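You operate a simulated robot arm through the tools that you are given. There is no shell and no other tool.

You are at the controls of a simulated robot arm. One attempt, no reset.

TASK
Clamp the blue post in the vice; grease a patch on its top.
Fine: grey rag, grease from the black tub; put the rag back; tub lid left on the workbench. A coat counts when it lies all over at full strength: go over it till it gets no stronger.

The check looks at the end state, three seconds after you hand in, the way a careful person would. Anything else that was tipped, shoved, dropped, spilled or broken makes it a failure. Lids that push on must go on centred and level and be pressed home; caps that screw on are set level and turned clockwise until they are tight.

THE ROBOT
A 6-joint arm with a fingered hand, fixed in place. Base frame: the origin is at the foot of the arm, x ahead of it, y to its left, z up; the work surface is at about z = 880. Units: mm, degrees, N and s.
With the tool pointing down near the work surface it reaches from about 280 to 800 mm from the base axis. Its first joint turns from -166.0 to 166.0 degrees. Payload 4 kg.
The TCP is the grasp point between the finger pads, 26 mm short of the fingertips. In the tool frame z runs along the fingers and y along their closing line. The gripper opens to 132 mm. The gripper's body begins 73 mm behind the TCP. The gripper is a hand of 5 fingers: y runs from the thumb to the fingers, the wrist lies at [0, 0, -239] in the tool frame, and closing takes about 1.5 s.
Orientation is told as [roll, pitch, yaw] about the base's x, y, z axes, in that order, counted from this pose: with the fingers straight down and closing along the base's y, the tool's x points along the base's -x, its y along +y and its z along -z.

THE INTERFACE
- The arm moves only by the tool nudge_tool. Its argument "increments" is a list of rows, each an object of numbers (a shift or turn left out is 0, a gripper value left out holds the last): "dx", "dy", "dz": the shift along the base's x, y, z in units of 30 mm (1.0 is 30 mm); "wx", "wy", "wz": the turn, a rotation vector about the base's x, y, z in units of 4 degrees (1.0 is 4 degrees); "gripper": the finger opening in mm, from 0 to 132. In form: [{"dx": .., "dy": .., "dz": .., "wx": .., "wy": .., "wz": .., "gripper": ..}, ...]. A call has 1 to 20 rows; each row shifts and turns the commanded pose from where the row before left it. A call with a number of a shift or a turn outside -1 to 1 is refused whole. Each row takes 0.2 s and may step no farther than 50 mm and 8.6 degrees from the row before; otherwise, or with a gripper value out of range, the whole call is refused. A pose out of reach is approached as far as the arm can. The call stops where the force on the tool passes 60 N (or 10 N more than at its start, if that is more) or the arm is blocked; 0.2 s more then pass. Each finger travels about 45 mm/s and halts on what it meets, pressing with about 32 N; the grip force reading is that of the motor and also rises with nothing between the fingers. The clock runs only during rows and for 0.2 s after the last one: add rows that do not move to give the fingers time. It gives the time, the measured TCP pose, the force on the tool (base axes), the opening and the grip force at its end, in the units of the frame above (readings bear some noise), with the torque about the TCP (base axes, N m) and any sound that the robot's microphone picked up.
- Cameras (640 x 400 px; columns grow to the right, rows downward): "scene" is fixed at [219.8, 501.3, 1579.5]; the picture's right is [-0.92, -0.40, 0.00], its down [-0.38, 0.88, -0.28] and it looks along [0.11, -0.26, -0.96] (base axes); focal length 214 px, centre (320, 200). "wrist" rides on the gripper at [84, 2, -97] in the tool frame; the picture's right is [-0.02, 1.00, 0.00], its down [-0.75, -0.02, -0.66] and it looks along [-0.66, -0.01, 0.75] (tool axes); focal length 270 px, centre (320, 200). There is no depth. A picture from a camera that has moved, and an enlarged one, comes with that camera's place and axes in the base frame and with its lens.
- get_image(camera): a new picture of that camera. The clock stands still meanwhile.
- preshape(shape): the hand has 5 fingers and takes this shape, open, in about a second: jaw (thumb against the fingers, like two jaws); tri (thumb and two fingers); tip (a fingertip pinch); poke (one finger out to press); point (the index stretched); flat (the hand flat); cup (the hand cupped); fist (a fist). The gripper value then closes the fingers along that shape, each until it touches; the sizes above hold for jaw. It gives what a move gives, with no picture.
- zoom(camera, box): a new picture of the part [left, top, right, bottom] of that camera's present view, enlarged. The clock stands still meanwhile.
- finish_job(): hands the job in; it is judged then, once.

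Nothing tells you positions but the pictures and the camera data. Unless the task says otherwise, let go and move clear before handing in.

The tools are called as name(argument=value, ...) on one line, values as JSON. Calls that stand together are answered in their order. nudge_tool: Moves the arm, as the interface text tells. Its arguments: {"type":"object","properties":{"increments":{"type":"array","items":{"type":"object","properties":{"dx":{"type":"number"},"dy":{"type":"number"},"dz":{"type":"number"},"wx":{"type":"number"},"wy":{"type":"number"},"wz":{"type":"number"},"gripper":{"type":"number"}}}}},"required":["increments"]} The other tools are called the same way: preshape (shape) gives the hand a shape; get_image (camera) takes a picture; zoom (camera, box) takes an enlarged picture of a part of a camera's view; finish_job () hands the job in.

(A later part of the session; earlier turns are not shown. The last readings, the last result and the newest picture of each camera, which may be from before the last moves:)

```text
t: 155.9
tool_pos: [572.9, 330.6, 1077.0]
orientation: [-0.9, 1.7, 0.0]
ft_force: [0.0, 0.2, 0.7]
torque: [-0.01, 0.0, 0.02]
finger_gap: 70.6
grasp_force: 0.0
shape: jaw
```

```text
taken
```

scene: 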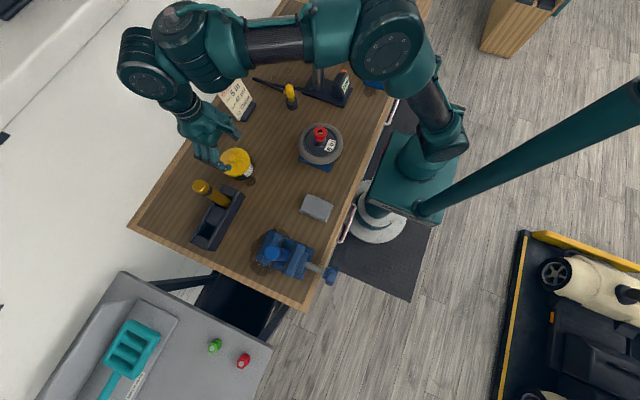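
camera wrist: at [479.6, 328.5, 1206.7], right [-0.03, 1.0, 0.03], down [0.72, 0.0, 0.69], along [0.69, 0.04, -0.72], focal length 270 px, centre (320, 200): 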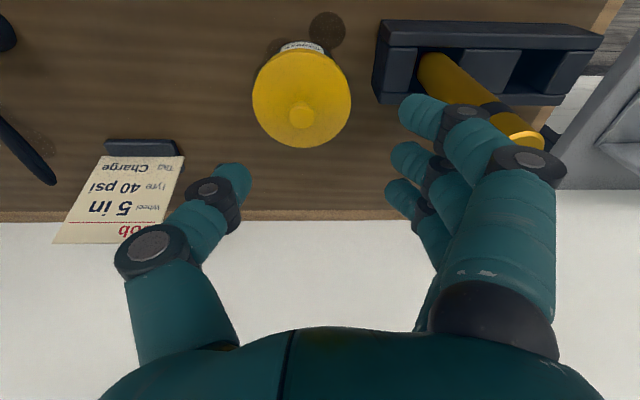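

nudge_tool(increments=[{"wx": 0.22, "wy": -0.42}, {"dx": 0.2}, {"dx": 0.2}, {}])

get_image(camera="wrist")

```text
t: 156.9
tool_pos: [583.4, 331.9, 1077.6]
orientation: [0.0, 0.0, 0.1]
ft_force: [-0.2, -0.4, -0.7]
torque: [-0.03, 0.02, -0.01]
finger_gap: 70.4
grasp_force: 0.1
shape: jaw
```

```text
taken
camera wrist: at [498.0, 334.5, 1172.7], right [0.02, 1.0, 0.0], down [0.75, -0.01, 0.66], along [0.66, -0.01, -0.75], focal length 270 px, centre (320, 200)
```

wrist: 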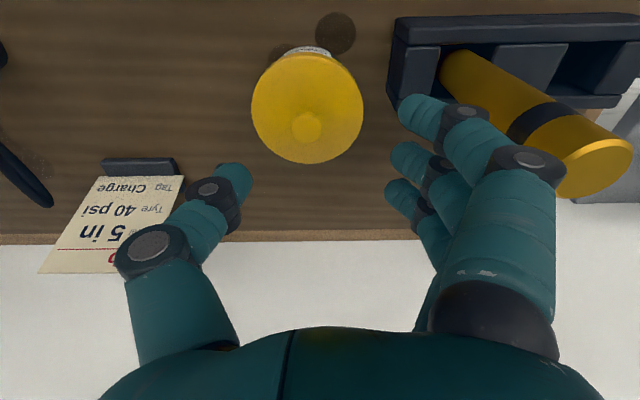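

nudge_tool(increments=[{"dx": 0.25, "dy": -0.12}, {"dx": 0.25, "dy": -0.12}, {"dx": 0.2, "dy": -0.1}, {"dz": -0.5}, {"dz": -0.5}, {"dz": -0.5}, {"dz": -0.5}, {"dz": -0.5}, {}])

get_image(camera="wrist")

zoom(camera="scene", box=[160, 90, 300, 210])

```text
t: 158.9
tool_pos: [605.0, 320.8, 1003.7]
orientation: [0.0, -0.1, 0.2]
ft_force: [-0.5, -0.2, -0.1]
torque: [-0.01, 0.0, -0.02]
finger_gap: 70.7
grasp_force: 0.0
shape: jaw
```

```text
taken
camera wrist: at [520.1, 323.3, 1098.3], right [0.02, 1.0, 0.0], down [0.75, -0.01, 0.66], along [0.66, -0.01, -0.75], focal length 270 px, centre (320, 200)
```

wrist: 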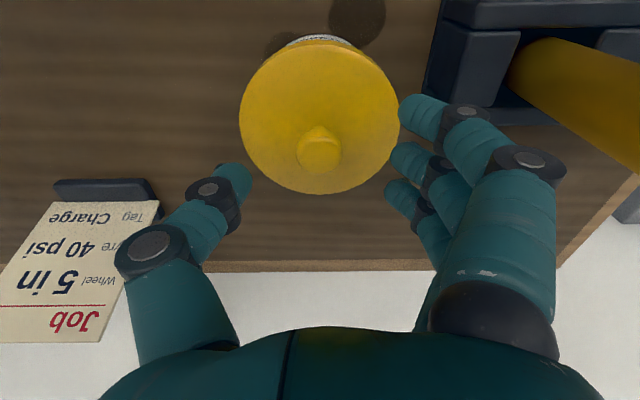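

```text
3.33 times, centred on (230, 150) of scene
camera zoom: at [219.8, 501.3, 1579.5], right [-0.92, -0.4, 0.0], down [-0.38, 0.88, -0.28], along [0.11, -0.26, -0.96], focal length 715 px, centre (620, 367)
```

zoom: 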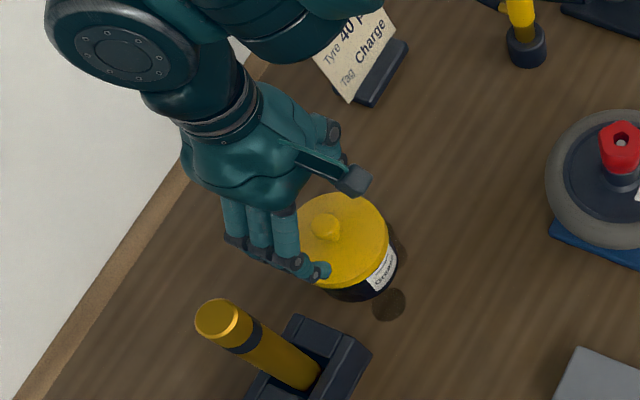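

nudge_tool(increments=[{"dz": -0.5}, {"dz": -0.5}, {"gripper": 45}, {}, {}])

get_image(camera="wrist")

zoom(camera="scene", box=[180, 120, 280, 200])

```text
t: 160.1
tool_pos: [605.2, 321.7, 975.3]
orientation: [0.1, -0.2, 0.1]
ft_force: [1.5, 6.8, 20.2]
torque: [1.62, 0.11, 0.03]
finger_gap: 31.5
grasp_force: 31.7
shape: jaw
```

```text
taken
camera wrist: at [519.5, 324.8, 1070.0], right [0.02, 1.0, 0.0], down [0.75, -0.02, 0.66], along [0.66, -0.01, -0.75], focal length 270 px, centre (320, 200)
```

wrist: 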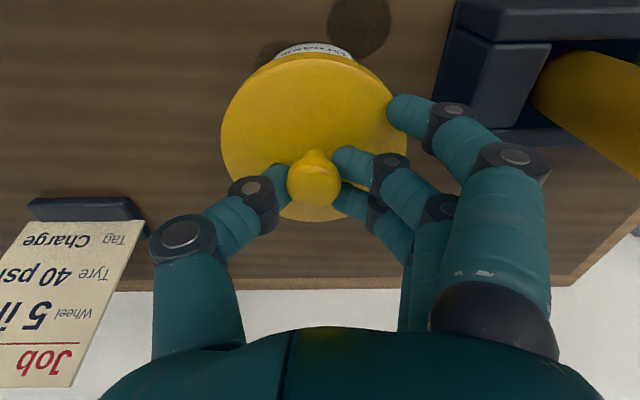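

```text
5.00 times, centred on (230, 160) of scene
camera zoom: at [219.8, 501.3, 1579.5], right [-0.92, -0.4, 0.0], down [-0.38, 0.88, -0.28], along [0.11, -0.26, -0.96], focal length 1072 px, centre (770, 400)
```

zoom: 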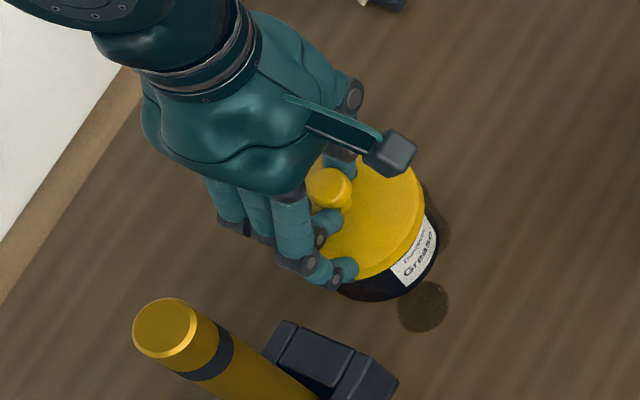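

The index fingertip is catching on the lid's edge, so I'll open, raise slightly and close again.

nudge_tool(increments=[{"gripper": 72}, {}, {}, {"dz": 0.27}, {"gripper": 20}, {}, {}, {}, {}, {}])

get_image(camera="wrist")

zoom(camera="scene", box=[180, 120, 280, 200])

```text
t: 162.3
tool_pos: [605.4, 321.5, 980.6]
orientation: [0.0, -0.1, 0.2]
ft_force: [-0.8, 0.0, -0.1]
torque: [0.0, -0.01, -0.02]
finger_gap: 20.8
grasp_force: 0.1
shape: jaw
heard: snap
```

```text
taken
camera wrist: at [519.4, 324.4, 1076.5], right [0.02, 1.0, 0.0], down [0.75, -0.01, 0.66], along [0.66, -0.01, -0.75], focal length 270 px, centre (320, 200)
```

wrist: 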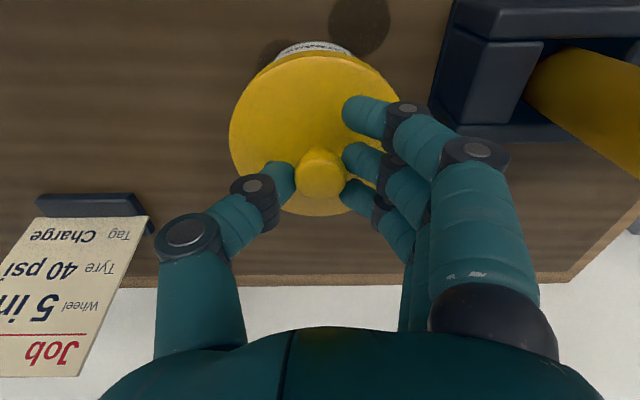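

```text
5.00 times, centred on (230, 160) of scene
camera zoom: at [219.8, 501.3, 1579.5], right [-0.92, -0.4, 0.0], down [-0.38, 0.88, -0.28], along [0.11, -0.26, -0.96], focal length 1072 px, centre (770, 400)
```

zoom: 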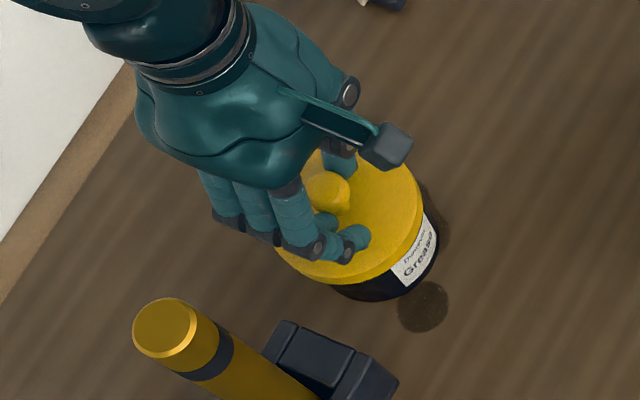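

nudge_tool(increments=[{"gripper": 5}, {}, {}, {}])

zoom(camera="wrist", box=[220, 30, 420, 230])

zoom(camera="scene", box=[200, 130, 270, 190])

```text
t: 163.3
tool_pos: [604.2, 321.4, 980.6]
orientation: [0.0, 0.0, 0.1]
ft_force: [-0.4, -1.1, -0.8]
torque: [0.02, -0.02, -0.01]
finger_gap: 1.8
grasp_force: 32.2
shape: jaw
```

```text
2.00 times, centred on (320, 130) of wrist
camera zoom: at [519.4, 324.4, 1076.5], right [0.02, 1.0, 0.0], down [0.75, -0.01, 0.66], along [0.66, -0.01, -0.75], focal length 541 px, centre (320, 340)
```

zoom: 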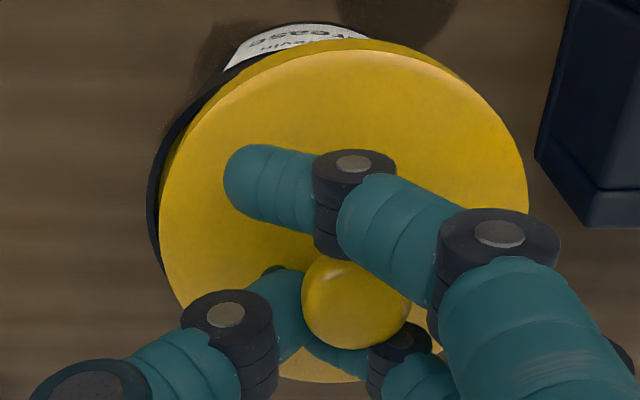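

```text
6.67 times, centred on (235, 160) of scene
camera zoom: at [219.8, 501.3, 1579.5], right [-0.92, -0.4, 0.0], down [-0.38, 0.88, -0.28], along [0.11, -0.26, -0.96], focal length 1430 px, centre (887, 467)
```

zoom: 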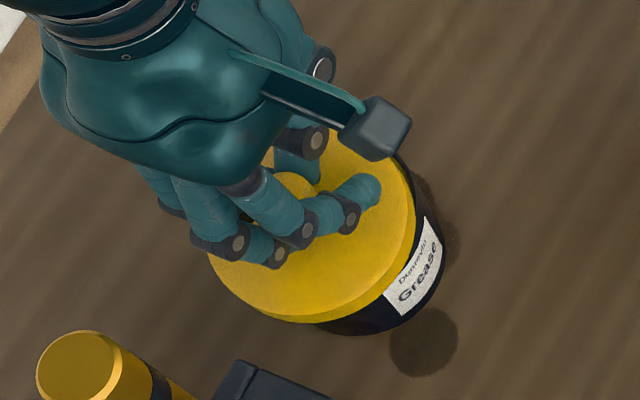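

The lid snapped loose and the knob is now gripped, so I'll lift slowly.

nudge_tool(increments=[{"dz": 0.2}, {"dz": 0.2}, {"dz": 0.3}, {"dz": 0.3}, {}])

get_image(camera="wrist")

zoom(camera="scene", box=[180, 120, 280, 200])

```text
t: 164.5
tool_pos: [605.0, 321.7, 1011.2]
orientation: [0.0, 0.1, 0.1]
ft_force: [0.6, -0.6, 0.1]
torque: [0.0, 0.01, 0.0]
finger_gap: 1.7
grasp_force: 32.2
shape: jaw
```

```text
taken
camera wrist: at [519.7, 323.8, 1106.7], right [0.02, 1.0, 0.0], down [0.75, -0.01, 0.66], along [0.66, -0.01, -0.75], focal length 270 px, centre (320, 200)
```

wrist: 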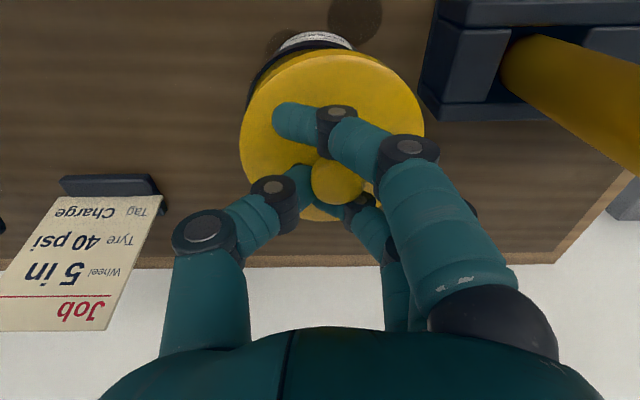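

```text
5.00 times, centred on (230, 160) of scene
camera zoom: at [219.8, 501.3, 1579.5], right [-0.92, -0.4, 0.0], down [-0.38, 0.88, -0.28], along [0.11, -0.26, -0.96], focal length 1072 px, centre (770, 400)
```

zoom: 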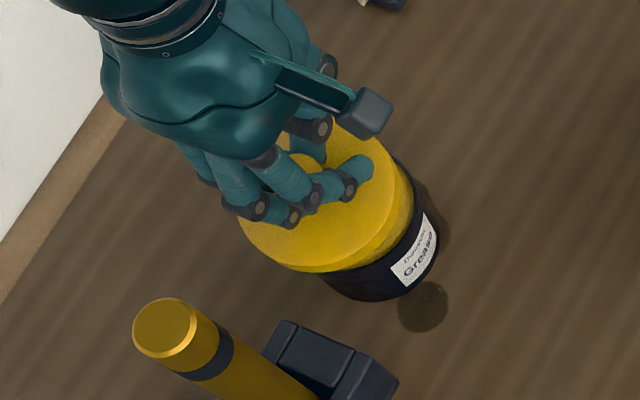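

nudge_tool(increments=[{"dz": 0.5}, {"dz": 0.5}, {"dz": 0.5}, {"dx": -0.3, "dy": 0.05}, {"dx": -0.3, "dy": 0.05}, {"dx": -0.3, "dy": 0.05}, {"dx": -0.3, "dy": 0.1}, {}])

get_image(camera="scene")

get_image(camera="wrist")

```text
t: 166.3
tool_pos: [568.7, 328.1, 1054.8]
orientation: [0.1, 0.0, 0.2]
ft_force: [-0.6, -0.4, 0.9]
torque: [-0.02, 0.0, 0.03]
finger_gap: 1.6
grasp_force: 31.5
shape: jaw
```

```text
taken
```

scene: 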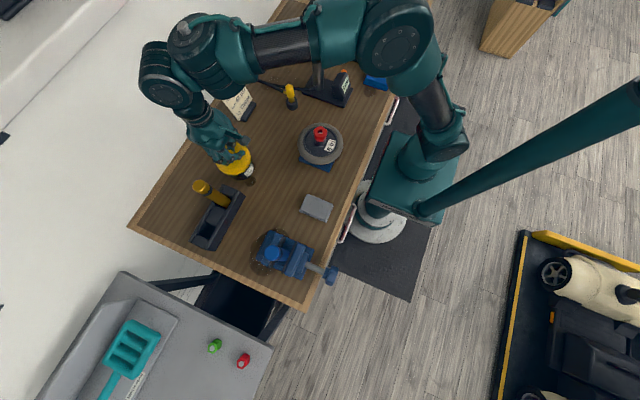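

```text
taken
camera wrist: at [484.0, 331.4, 1150.2], right [0.02, 1.0, 0.0], down [0.75, -0.01, 0.66], along [0.66, -0.01, -0.75], focal length 270 px, centre (320, 200)
```

wrist: 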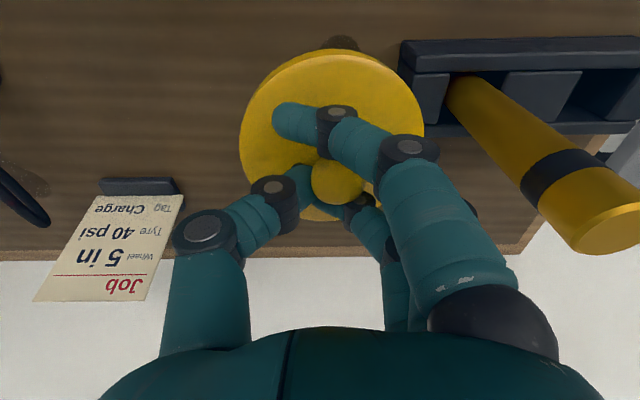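

nudge_tool(increments=[{"dx": -0.35, "dy": 0.15}, {"dx": -0.35, "dy": 0.15}, {"dx": -0.35, "dy": 0.15}, {"dx": -0.35, "dy": 0.2}, {"dx": -0.35, "dy": 0.25}, {"dx": -0.35, "dy": 0.25}, {"dx": -0.35, "dy": 0.25}, {"dx": -0.35, "dy": 0.25}, {"dx": -0.35, "dy": 0.25}, {}])

get_image(camera="scene")

```text
t: 168.5
tool_pos: [474.1, 386.7, 1055.8]
orientation: [0.0, 0.0, 0.1]
ft_force: [-0.3, -0.5, -0.3]
torque: [0.0, 0.0, -0.02]
finger_gap: 1.6
grasp_force: 31.8
shape: jaw
```

```text
taken
```

scene: 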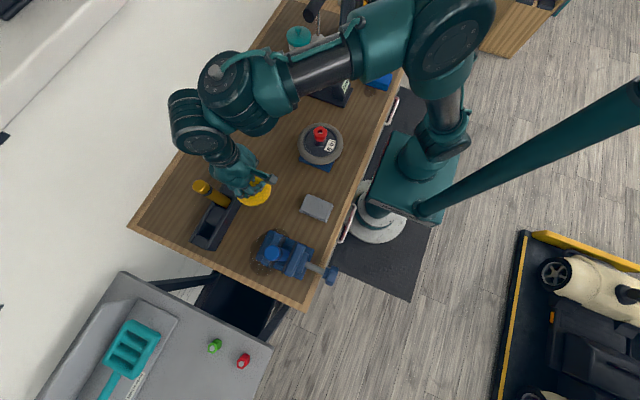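

nudge_tool(increments=[{"dz": -0.6}, {"dz": -0.6}, {"dz": -0.6}, {"dz": -0.6}, {"dz": -0.5}, {}])

get_image(camera="wrist")

zoom(camera="scene", box=[170, 120, 310, 240])

```text
t: 169.9
tool_pos: [474.2, 388.6, 968.9]
orientation: [0.0, -0.1, 0.1]
ft_force: [-0.1, 0.1, -0.8]
torque: [-0.01, -0.01, -0.02]
finger_gap: 1.7
grasp_force: 32.3
shape: jaw
```

```text
taken
camera wrist: at [389.2, 389.6, 1063.4], right [0.02, 1.0, 0.0], down [0.75, -0.01, 0.66], along [0.66, -0.01, -0.75], focal length 270 px, centre (320, 200)
```

wrist: 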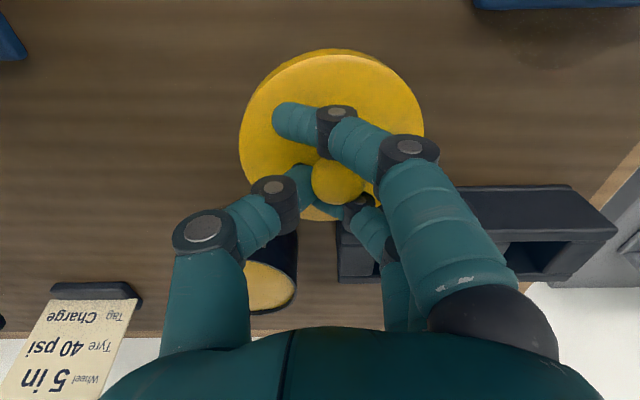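

```text
3.33 times, centred on (240, 180) of scene
camera zoom: at [219.8, 501.3, 1579.5], right [-0.92, -0.4, 0.0], down [-0.38, 0.88, -0.28], along [0.11, -0.26, -0.96], focal length 715 px, centre (587, 267)
```

zoom: 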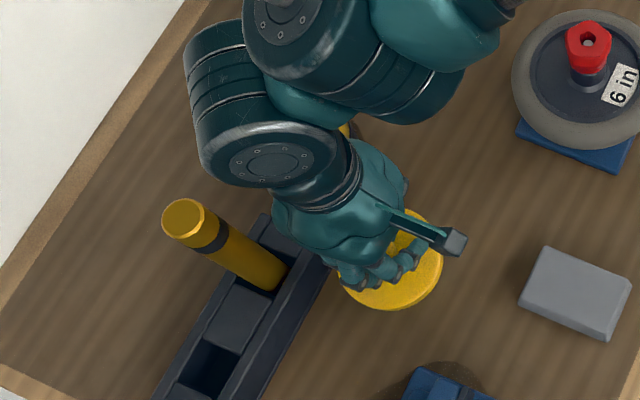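

nudge_tool(increments=[{"dx": -0.4, "dy": -0.2}, {"dx": -0.4, "dy": -0.2}, {"dz": -0.25}, {"dz": -0.25}, {}])

nudge_tool(increments=[{"dz": -0.15}, {"dz": -0.15}, {"dz": -0.15}, {}])

get_image(camera="wrist")

```text
t: 171.1
tool_pos: [451.1, 374.5, 952.5]
orientation: [-0.1, 0.1, 0.1]
ft_force: [-0.8, -0.2, -0.9]
torque: [-0.01, -0.01, 0.01]
finger_gap: 1.5
grasp_force: 32.3
shape: jaw
```

```text
t: 172.1
tool_pos: [451.4, 372.9, 939.8]
orientation: [0.0, 0.0, 0.0]
ft_force: [-0.3, 0.5, 0.0]
torque: [0.02, 0.0, -0.02]
finger_gap: 1.4
grasp_force: 32.0
shape: jaw
```

```text
taken
camera wrist: at [365.4, 376.4, 1035.0], right [0.02, 1.0, 0.0], down [0.75, -0.01, 0.66], along [0.66, -0.01, -0.75], focal length 270 px, centre (320, 200)
```

wrist: 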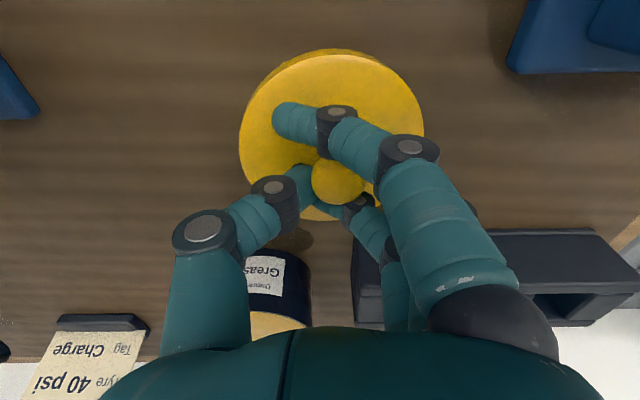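

nudge_tool(increments=[{"dz": -0.1}, {"dz": -0.1}, {"dz": -0.1}, {}])

zoom(camera="scene", box=[200, 150, 300, 230])

```text
t: 173.1
tool_pos: [451.7, 373.6, 930.3]
orientation: [0.0, 0.0, 0.2]
ft_force: [-0.5, 0.0, 0.1]
torque: [-0.01, -0.01, 0.03]
finger_gap: 1.3
grasp_force: 32.2
shape: jaw
```

```text
5.00 times, centred on (250, 190) of scene
camera zoom: at [219.8, 501.3, 1579.5], right [-0.92, -0.4, 0.0], down [-0.38, 0.88, -0.28], along [0.11, -0.26, -0.96], focal length 1072 px, centre (670, 250)
```

zoom: 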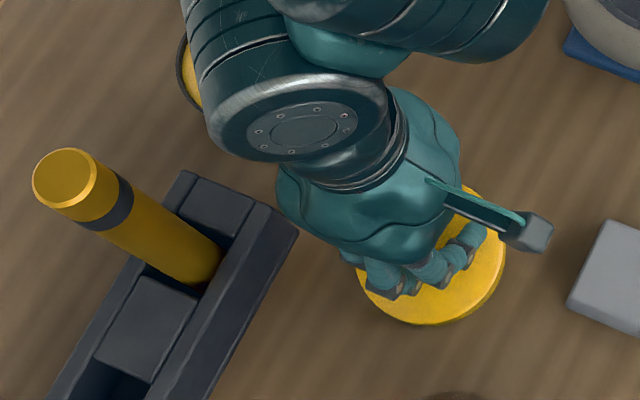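

nudge_tool(increments=[{"dz": -0.1}, {"dz": -0.1}, {}])

nudge_tool(increments=[{"dz": -0.07}, {"dz": -0.07}, {}])

```text
t: 173.9
tool_pos: [451.0, 374.6, 924.9]
orientation: [0.0, 0.0, 0.1]
ft_force: [-0.4, 0.6, 0.6]
torque: [0.0, 0.02, -0.01]
finger_gap: 1.5
grasp_force: 31.8
shape: jaw
```

```text
t: 174.7
tool_pos: [450.7, 374.6, 920.4]
orientation: [0.0, 0.0, 0.1]
ft_force: [-0.1, 0.3, 0.5]
torque: [0.0, -0.02, -0.02]
finger_gap: 1.6
grasp_force: 32.0
shape: jaw
```

nudge_tool(increments=[{"dz": -0.07}, {"dz": -0.07}, {}])

get_image(camera="wrist")

```text
t: 175.5
tool_pos: [450.0, 373.8, 916.2]
orientation: [0.0, 0.0, 0.1]
ft_force: [0.7, 0.4, 0.6]
torque: [0.04, 0.01, 0.03]
finger_gap: 1.7
grasp_force: 31.8
shape: jaw
```

```text
taken
camera wrist: at [365.6, 377.4, 1012.0], right [0.02, 1.0, 0.0], down [0.75, -0.01, 0.66], along [0.66, -0.01, -0.75], focal length 270 px, centre (320, 200)
```

wrist: 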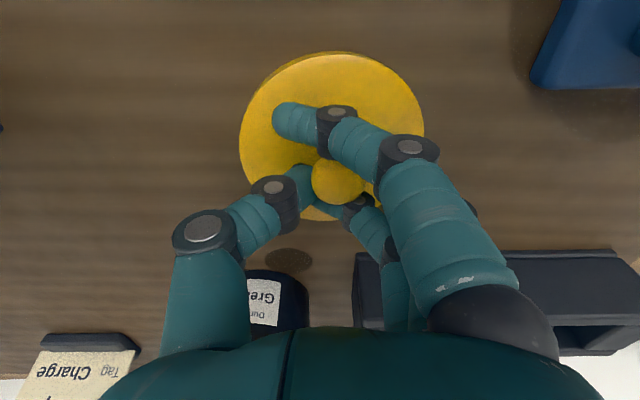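

nudge_tool(increments=[{"dz": -0.07}, {}])

zoom(camera="wrist", box=[220, 30, 460, 230])

zoom(camera="scene", box=[230, 170, 300, 226])

```text
t: 176.1
tool_pos: [451.2, 373.9, 914.8]
orientation: [0.0, -0.1, 0.0]
ft_force: [1.3, -3.8, 9.0]
torque: [0.43, 0.18, 0.04]
finger_gap: 1.8
grasp_force: 31.9
shape: jaw
```

```text
2.00 times, centred on (340, 130) of wrist
camera zoom: at [365.3, 377.2, 1010.1], right [0.02, 1.0, 0.0], down [0.75, -0.02, 0.66], along [0.66, -0.01, -0.75], focal length 541 px, centre (280, 340)
```

zoom: 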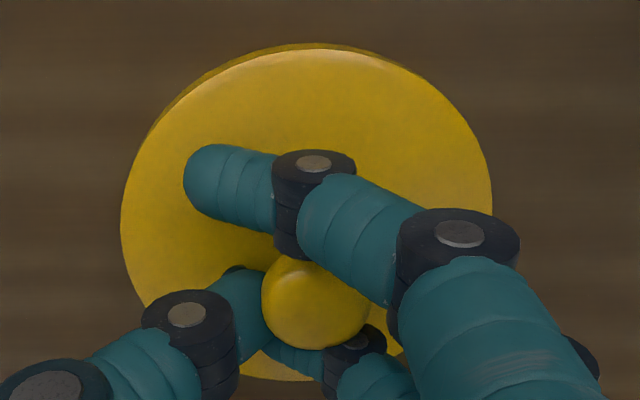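

```text
7.14 times, centred on (265, 198) of scene
camera zoom: at [219.8, 501.3, 1579.5], right [-0.92, -0.4, 0.0], down [-0.38, 0.88, -0.28], along [0.11, -0.26, -0.96], focal length 1532 px, centre (713, 214)
```

zoom: 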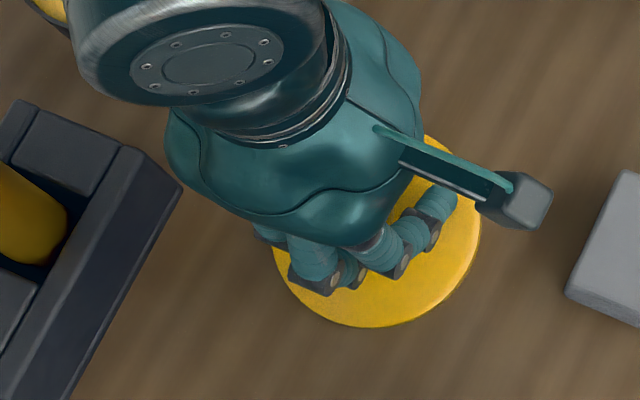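

Contact: the lid is on the bench. I'll release it and rise.

nudge_tool(increments=[{"gripper": 30}, {}, {"gripper": 70}, {}, {}, {}, {"dz": 0.4}, {"dz": 0.6}, {"dz": 0.8}, {"dz": 0.8}, {}])

get_image(camera="wrist")

get_image(camera="scene")

```text
t: 178.5
tool_pos: [450.8, 374.2, 990.6]
orientation: [0.0, 0.0, 0.1]
ft_force: [0.3, 0.0, 0.3]
torque: [-0.02, -0.01, 0.0]
finger_gap: 69.1
grasp_force: 0.2
shape: jaw
```

```text
taken
camera wrist: at [365.7, 376.3, 1086.3], right [0.02, 1.0, 0.0], down [0.75, -0.01, 0.66], along [0.66, -0.01, -0.75], focal length 270 px, centre (320, 200)
```

wrist: 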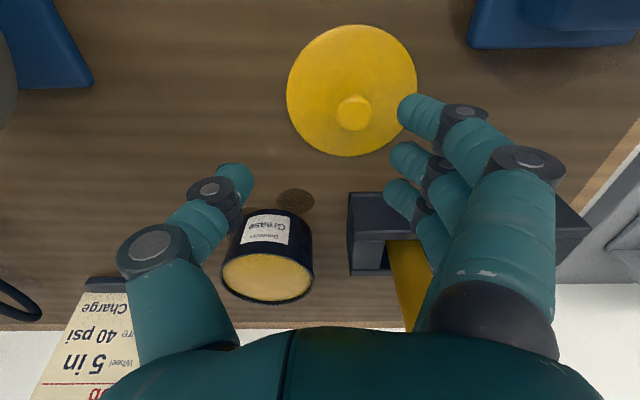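

```text
taken
```

scene: 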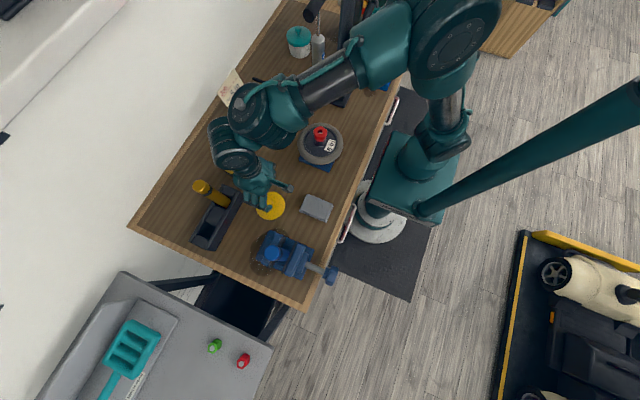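

zoom(camera="wrist", box=[200, 10, 440, 320])

zoom(camera="scene", box=[250, 180, 350, 270])

```text
1.29 times, centred on (320, 165) of wrist
camera zoom: at [365.7, 376.3, 1086.3], right [0.02, 1.0, 0.0], down [0.75, -0.01, 0.66], along [0.66, -0.01, -0.75], focal length 349 px, centre (320, 245)
```

zoom: 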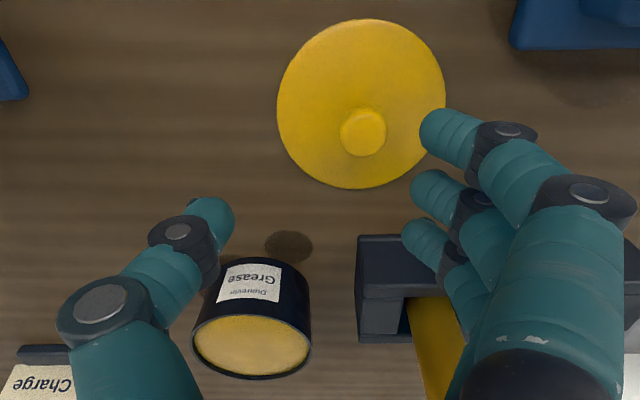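

```text
4.44 times, centred on (300, 225) of scene
camera zoom: at [219.8, 501.3, 1579.5], right [-0.92, -0.4, 0.0], down [-0.38, 0.88, -0.28], along [0.11, -0.26, -0.96], focal length 953 px, centre (409, 89)
```

zoom: 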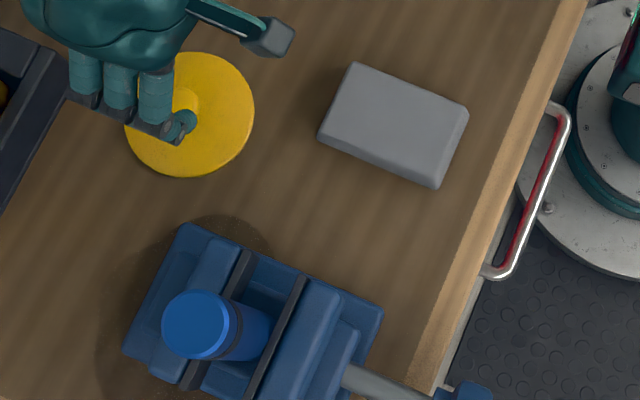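

The lid is lying flat on the bench and the tub is open, with its rim at about z 922. The rag is a folded pad roughly 93 x 64 mm centred near (297, 346). I'll move above it.

nudge_tool(increments=[{"dz": 0.8}, {"dz": 0.8}, {"dx": -0.7, "dy": -0.1}, {"dx": -0.7, "dy": -0.15}, {"dx": -0.7, "dy": -0.15}, {"dx": -0.7, "dy": -0.2}, {"dx": -0.7, "dy": -0.2}, {"dx": -0.7, "dy": -0.2}, {"dx": -0.5}, {}])

get_image(camera="wrist")

zoom(camera="scene", box=[180, 120, 340, 240])

```text
t: 180.7
tool_pos: [309.6, 344.3, 1040.4]
orientation: [0.0, 0.0, 0.1]
ft_force: [1.1, -0.3, -0.1]
torque: [0.01, 0.0, 0.02]
finger_gap: 68.9
grasp_force: 0.0
shape: jaw
```

```text
taken
camera wrist: at [224.5, 346.5, 1135.9], right [0.02, 1.0, 0.0], down [0.75, -0.01, 0.66], along [0.66, -0.01, -0.75], focal length 270 px, centre (320, 200)
```

wrist: 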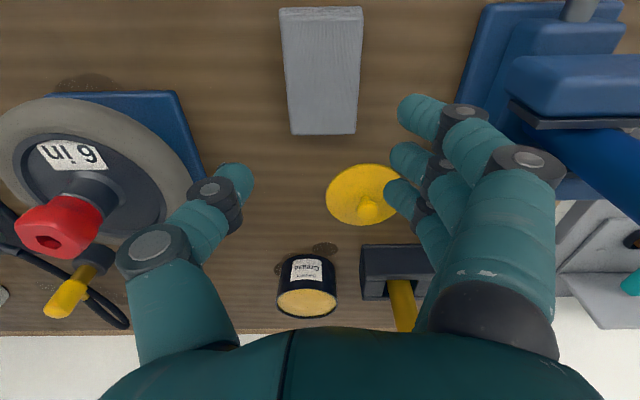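

```text
3.33 times, centred on (260, 180) of scene
camera zoom: at [219.8, 501.3, 1579.5], right [-0.92, -0.4, 0.0], down [-0.38, 0.88, -0.28], along [0.11, -0.26, -0.96], focal length 715 px, centre (520, 267)
```

zoom: 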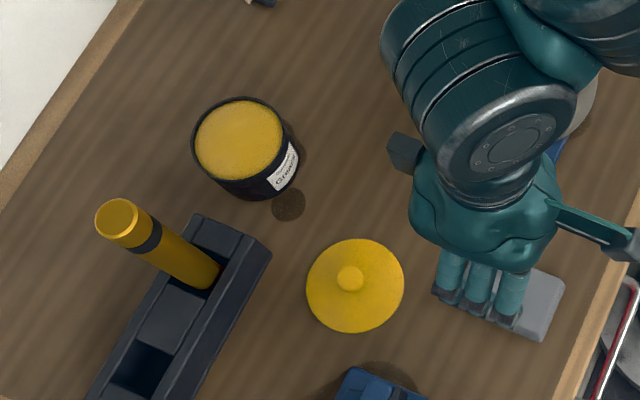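

nudge_tool(increments=[{"gripper": 88, "dx": 0.15, "dy": 0.1}, {"dz": -0.8}, {"dz": -0.8}, {"dz": -0.8}, {"dz": -0.8}, {}])

get_image(camera="wrist")

```text
t: 182.1
tool_pos: [311.8, 346.6, 946.3]
orientation: [0.1, 0.0, 0.0]
ft_force: [0.0, -0.4, 0.3]
torque: [-0.02, 0.01, -0.02]
finger_gap: 87.5
grasp_force: 0.0
shape: jaw
```

```text
taken
camera wrist: at [228.4, 350.4, 1040.6], right [0.02, 1.0, 0.0], down [0.75, -0.01, 0.66], along [0.66, -0.01, -0.75], focal length 270 px, centre (320, 200)
```

wrist: 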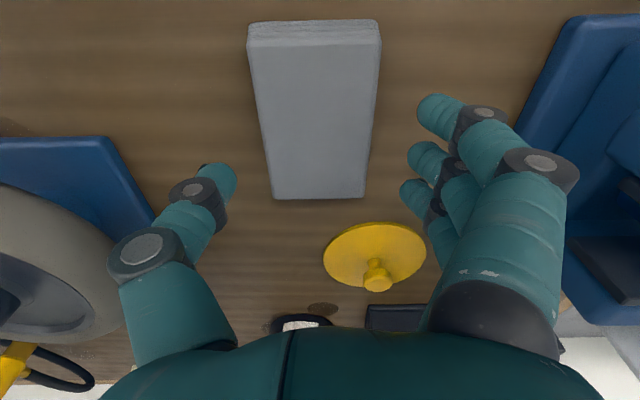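

nudge_tool(increments=[{"dz": -0.6}, {"dz": -0.55}, {}])

nudge_tool(increments=[{"gripper": 20}, {}, {}, {}, {}, {}, {}])

get_image(camera="wrist")

```text
t: 182.9
tool_pos: [313.2, 345.2, 910.2]
orientation: [0.0, 0.0, 0.1]
ft_force: [1.3, 0.2, 0.3]
torque: [0.03, 0.04, 0.01]
finger_gap: 87.8
grasp_force: 0.0
shape: jaw
```

```text
t: 184.5
tool_pos: [313.7, 346.3, 909.8]
orientation: [0.0, 0.0, 0.1]
ft_force: [0.1, -0.1, -0.1]
torque: [-0.01, 0.0, 0.0]
finger_gap: 58.9
grasp_force: 31.6
shape: jaw
```

```text
taken
camera wrist: at [228.7, 348.9, 1005.7], right [0.02, 1.0, 0.0], down [0.75, -0.01, 0.66], along [0.66, -0.01, -0.75], focal length 270 px, centre (320, 200)
```

wrist: 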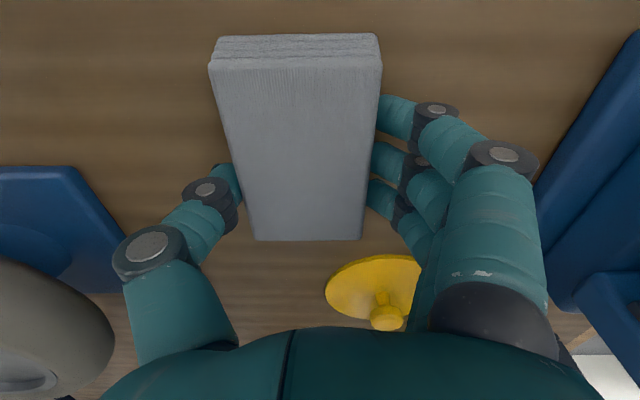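

Gripped across the rag's width (59 mm). I'll lift it and check.

nudge_tool(increments=[{"dz": 0.4}, {"dz": 0.6}, {"dz": 0.8}, {"dz": 0.8}, {"dz": 0.8}, {"dz": 0.8}, {"dz": 0.8}, {}])

get_image(camera="wrist")

```text
t: 186.3
tool_pos: [312.9, 347.2, 1060.1]
orientation: [0.0, 0.0, 0.1]
ft_force: [1.2, 0.0, -0.5]
torque: [-0.02, -0.01, 0.02]
finger_gap: 59.4
grasp_force: 31.8
shape: jaw
```

```text
taken
camera wrist: at [228.5, 350.4, 1155.6], right [0.02, 1.0, 0.0], down [0.75, -0.01, 0.66], along [0.66, -0.01, -0.75], focal length 270 px, centre (320, 200)
```

wrist: 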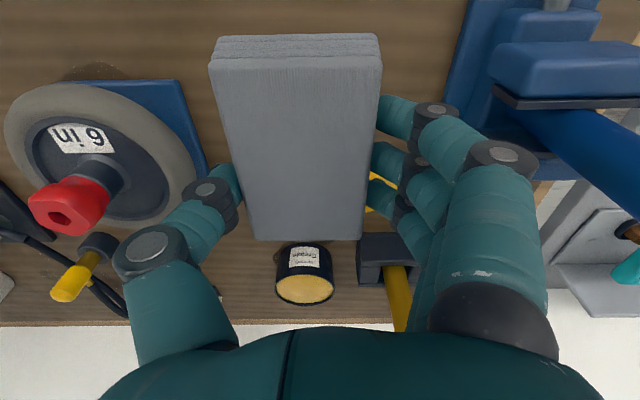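

nudge_tool(increments=[{"dx": 0.7, "dy": -0.1}, {"dx": 0.7, "dy": -0.1}, {"dx": 0.7, "dy": -0.1}, {"dx": 0.7, "dy": -0.1}, {"dx": 0.7, "dy": -0.1}, {"dx": 0.7, "dy": -0.1}, {}])

nudge_tool(increments=[{"wy": -0.8}, {"wy": -0.8}, {"wy": -0.8}, {}])

get_image(camera="scene")

```text
t: 187.9
tool_pos: [442.5, 328.8, 1060.3]
orientation: [0.0, 0.1, 0.1]
ft_force: [-0.5, -0.5, -0.2]
torque: [-0.01, 0.01, 0.0]
finger_gap: 58.9
grasp_force: 32.2
shape: jaw
```

```text
t: 188.9
tool_pos: [440.4, 328.5, 1061.0]
orientation: [0.0, -9.7, 0.1]
ft_force: [-0.2, 0.5, 0.0]
torque: [-0.01, 0.01, 0.0]
finger_gap: 58.7
grasp_force: 32.0
shape: jaw
```

```text
taken
```

scene: 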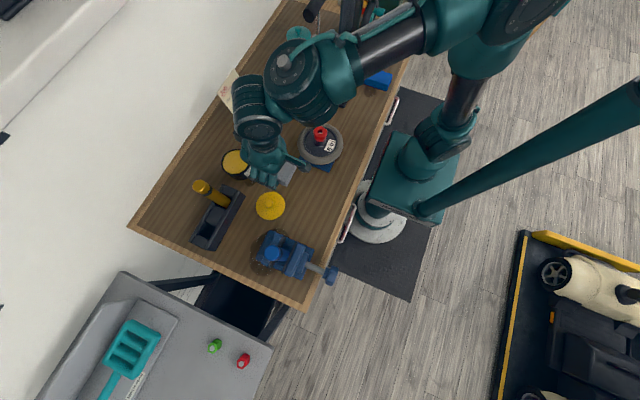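

nudge_tool(increments=[{"wy": -0.8}, {"wy": -0.8}, {"wy": -0.8}, {"wy": -0.8}, {"wy": -0.8}, {"wy": -0.8}, {"wy": -0.8}, {"wy": -0.8}, {}])

get_image(camera="scene")

get_image(camera="wrist")

```text
t: 190.9
tool_pos: [440.3, 329.2, 1060.0]
orientation: [0.0, -35.2, 0.1]
ft_force: [-1.3, -0.3, -0.8]
torque: [-0.02, 0.01, 0.0]
finger_gap: 58.8
grasp_force: 32.1
shape: jaw
```

```text
taken
```

scene: 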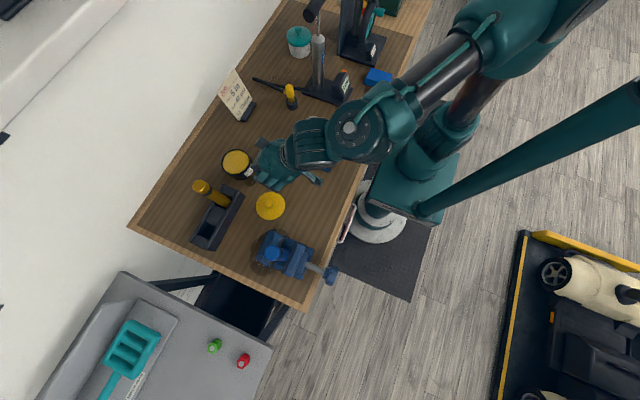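

```text
taken
camera wrist: at [315.4, 331.5, 1088.7], right [0.02, 1.0, 0.01], down [0.23, -0.01, 0.97], along [0.97, -0.01, -0.24], focal length 270 px, centre (320, 200)
```

wrist: 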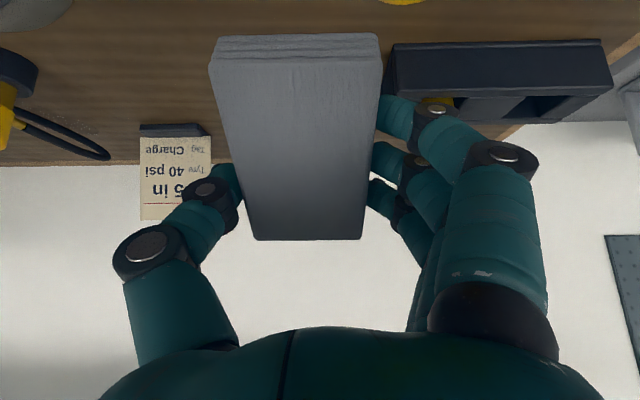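

The tilt works here; the rag's lower edge is now about 36 mm behind and 62 mm below the TCP. I'll bring that edge over the tub's centre.

nudge_tool(increments=[{"dx": 0.6, "dy": -0.05}, {"dx": 0.6, "dy": -0.05}, {"dx": 0.6, "dy": -0.05}, {"dx": 0.6, "dy": -0.05}, {"dx": 0.6, "dy": -0.05}, {"dx": 0.6, "dy": -0.05}, {"dx": 0.6}, {"dx": 0.6}, {"dx": 0.6}, {"dx": 0.6}, {"dx": 0.5}, {}])

get_image(camera="scene")

get_image(camera="wrist")

```text
t: 193.5
tool_pos: [635.4, 319.6, 1059.7]
orientation: [0.0, -35.2, 0.2]
ft_force: [0.1, 0.2, -0.4]
torque: [0.01, 0.0, 0.02]
finger_gap: 59.0
grasp_force: 32.0
shape: jaw
```

```text
taken
```

scene: 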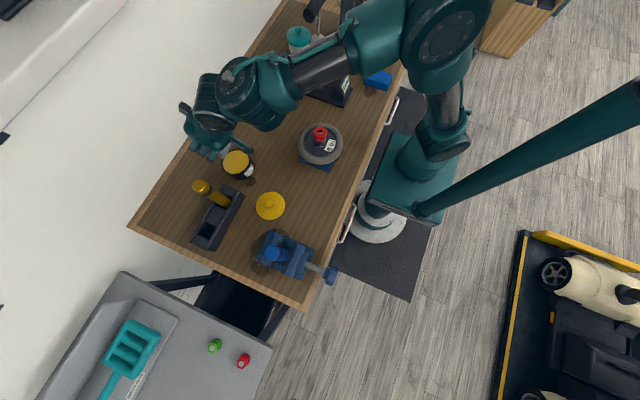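

```text
taken
camera wrist: at [509.4, 323.1, 1089.0], right [0.02, 1.0, 0.01], down [0.24, -0.01, 0.97], along [0.97, -0.01, -0.24], focal length 270 px, centre (320, 200)
```

wrist: 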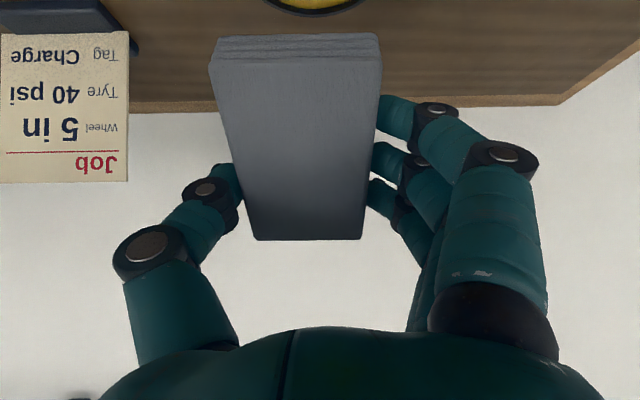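

zoom(camera="scene", box=[170, 90, 290, 190])

```text
4.00 times, centred on (230, 140) of scene
camera zoom: at [219.8, 501.3, 1579.5], right [-0.92, -0.4, 0.0], down [-0.38, 0.88, -0.28], along [0.11, -0.26, -0.96], focal length 858 px, centre (680, 440)
```

zoom: 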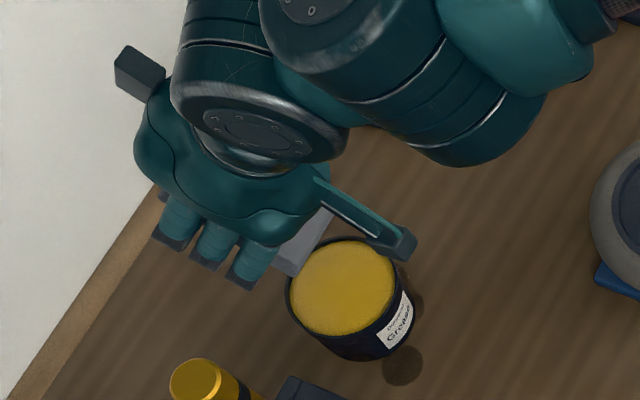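

nudge_tool(increments=[{"dz": -0.4}, {"dz": -0.4}, {"dz": -0.4}, {"dz": -0.4}, {}])

zoom(camera="scene", box=[190, 110, 270, 180])

get_image(camera="wrist")

```text
t: 194.7
tool_pos: [632.8, 319.6, 1011.1]
orientation: [0.1, -35.1, 0.1]
ft_force: [0.0, -0.4, 0.5]
torque: [-0.04, 0.02, 0.01]
finger_gap: 59.0
grasp_force: 32.0
shape: jaw
```

```text
5.71 times, centred on (230, 145) of scene
camera zoom: at [219.8, 501.3, 1579.5], right [-0.92, -0.4, 0.0], down [-0.38, 0.88, -0.28], along [0.11, -0.26, -0.96], focal length 1226 px, centre (834, 514)
```

zoom: 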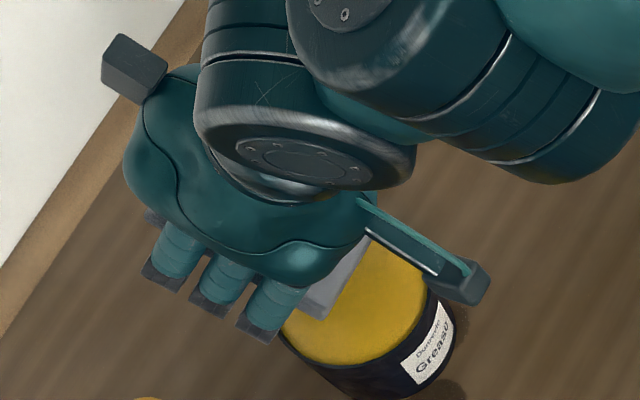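

```text
taken
camera wrist: at [509.1, 322.1, 1041.0], right [0.02, 1.0, 0.01], down [0.24, -0.01, 0.97], along [0.97, -0.01, -0.24], focal length 270 px, centre (320, 200)
```

wrist: 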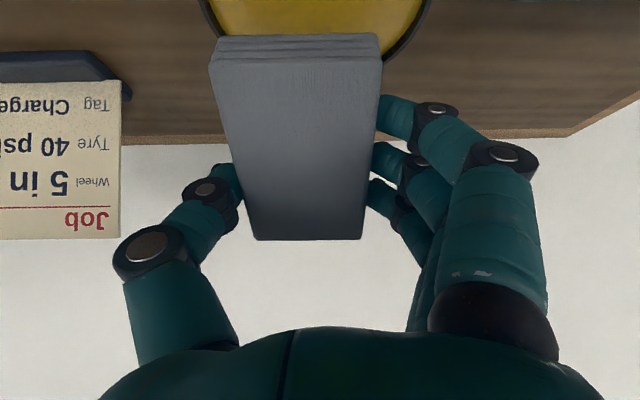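

nudge_tool(increments=[{"dz": -0.2}, {"dz": -0.2}, {"dz": -0.1}, {"dz": -0.1}, {}])

zoom(camera="wrist", box=[180, 0, 460, 160])

zoom(camera="scene", box=[190, 110, 270, 180])

```text
t: 195.9
tool_pos: [635.4, 318.6, 994.2]
orientation: [0.1, -35.3, 0.0]
ft_force: [8.0, 0.3, 19.2]
torque: [-0.3, 0.33, 0.14]
finger_gap: 59.0
grasp_force: 32.3
shape: jaw
```

```text
2.29 times, centred on (320, 80) of wrist
camera zoom: at [510.3, 322.0, 1023.6], right [0.02, 1.0, 0.01], down [0.23, -0.02, 0.97], along [0.97, -0.01, -0.23], focal length 618 px, centre (320, 474)
```

zoom: 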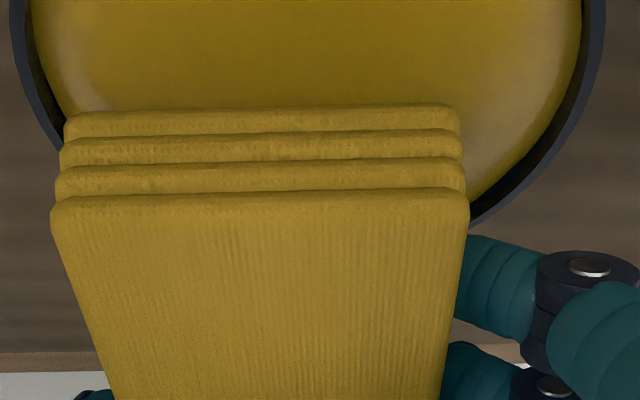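

```text
5.71 times, centred on (230, 145) of scene
camera zoom: at [219.8, 501.3, 1579.5], right [-0.92, -0.4, 0.0], down [-0.38, 0.88, -0.28], along [0.11, -0.26, -0.96], focal length 1226 px, centre (834, 514)
```

zoom: 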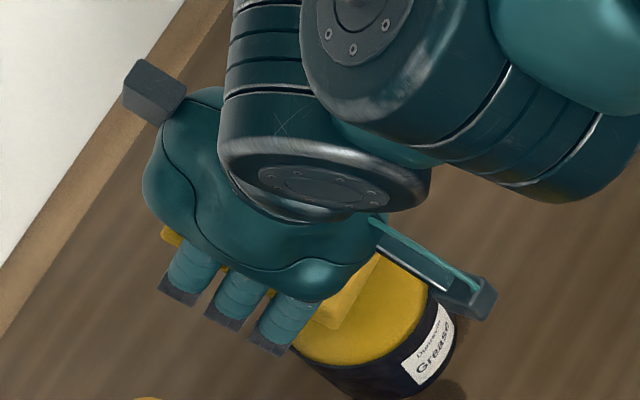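

The whole rag turned grease-yellow, so it's loaded. I'll lift out, go back inward, level the rag, and carry it to the post.

nudge_tool(increments=[{"dz": 0.3}, {"dz": 0.5}, {"dz": 0.7}, {"dz": 0.8}, {"dx": -0.6, "dy": 0.05}, {"dx": -0.6, "dy": 0.05}, {"dx": -0.6, "dy": 0.05}, {"dx": -0.6, "dy": 0.05}, {"dx": -0.6, "dy": 0.05}, {"dx": -0.6, "dy": 0.05}, {"dx": -0.6}, {"dx": -0.6}, {"dx": -0.6}, {"dx": -0.6}, {"dx": -0.5}, {}])

get_image(camera="wrist")

zoom(camera="scene", box=[170, 90, 350, 290])

```text
t: 199.3
tool_pos: [440.6, 329.7, 1062.1]
orientation: [0.0, -35.2, 0.0]
ft_force: [0.1, 0.7, -0.4]
torque: [0.0, -0.01, -0.02]
finger_gap: 59.0
grasp_force: 32.5
shape: jaw
```

```text
taken
camera wrist: at [314.9, 332.4, 1091.8], right [0.02, 1.0, 0.01], down [0.24, -0.01, 0.97], along [0.97, -0.01, -0.24], focal length 270 px, centre (320, 200)
```

wrist: 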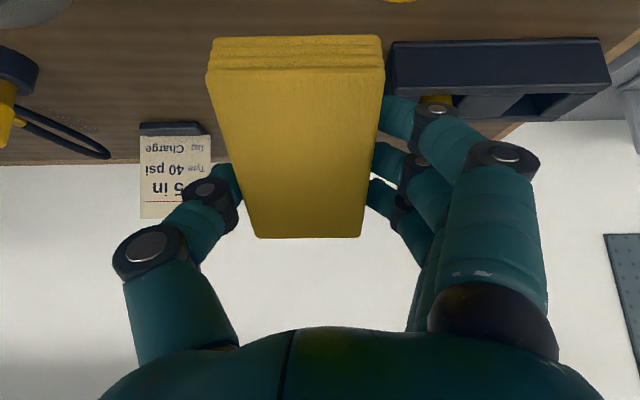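

```text
2.00 times, centred on (260, 190) of scene
camera zoom: at [219.8, 501.3, 1579.5], right [-0.92, -0.4, 0.0], down [-0.38, 0.88, -0.28], along [0.11, -0.26, -0.96], focal length 429 px, centre (440, 220)
```

zoom: 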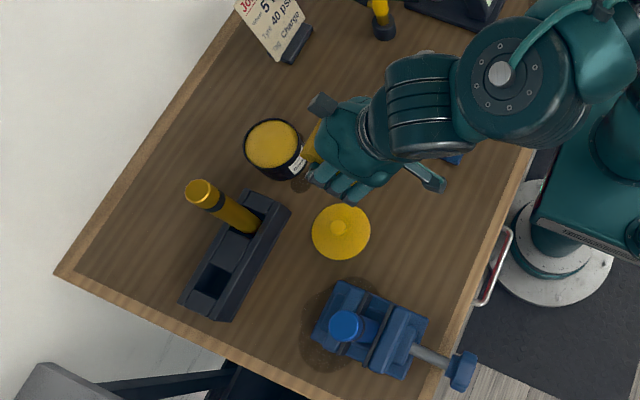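

nudge_tool(increments=[{"wy": 0.8, "dz": 0.3}, {"wy": 0.8, "dz": 0.3}, {"wy": 0.8, "dz": 0.3}, {"wy": 0.8, "dz": 0.3}, {"wy": 0.8, "dz": 0.4}, {"wy": 0.8, "dz": 0.4}, {"wy": 0.8, "dz": 0.5}, {"wy": 0.8, "dz": 0.5}, {"wy": 0.8, "dz": 0.5}, {"wy": 0.8, "dz": 0.4}, {"wy": 0.8}, {}])

nudge_tool(increments=[{"dx": -0.4, "dy": 0.5}, {"dx": -0.4, "dy": 0.5}, {"dx": -0.4, "dy": 0.5}, {"dx": -0.4, "dy": 0.5}, {}])

get_image(camera="scene")

```text
t: 201.9
tool_pos: [438.8, 328.6, 1178.5]
orientation: [0.0, 0.0, 0.1]
ft_force: [0.4, -0.2, -0.9]
torque: [0.0, 0.0, -0.01]
finger_gap: 58.7
grasp_force: 31.5
shape: jaw
```

```text
t: 203.1
tool_pos: [390.5, 389.5, 1179.8]
orientation: [-0.1, 0.0, 0.1]
ft_force: [-0.7, 0.1, -0.1]
torque: [0.0, -0.02, 0.01]
finger_gap: 58.7
grasp_force: 31.9
shape: jaw
```

```text
taken
```

scene: 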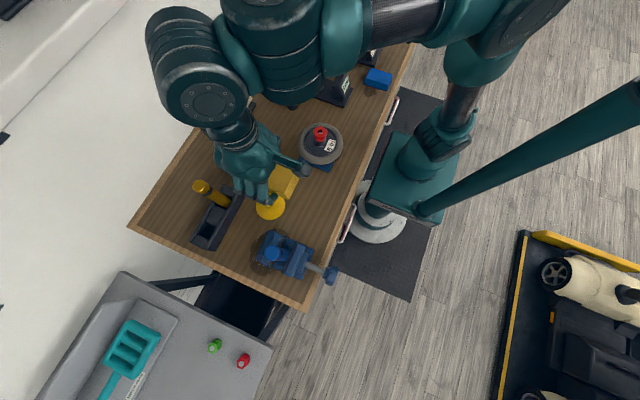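

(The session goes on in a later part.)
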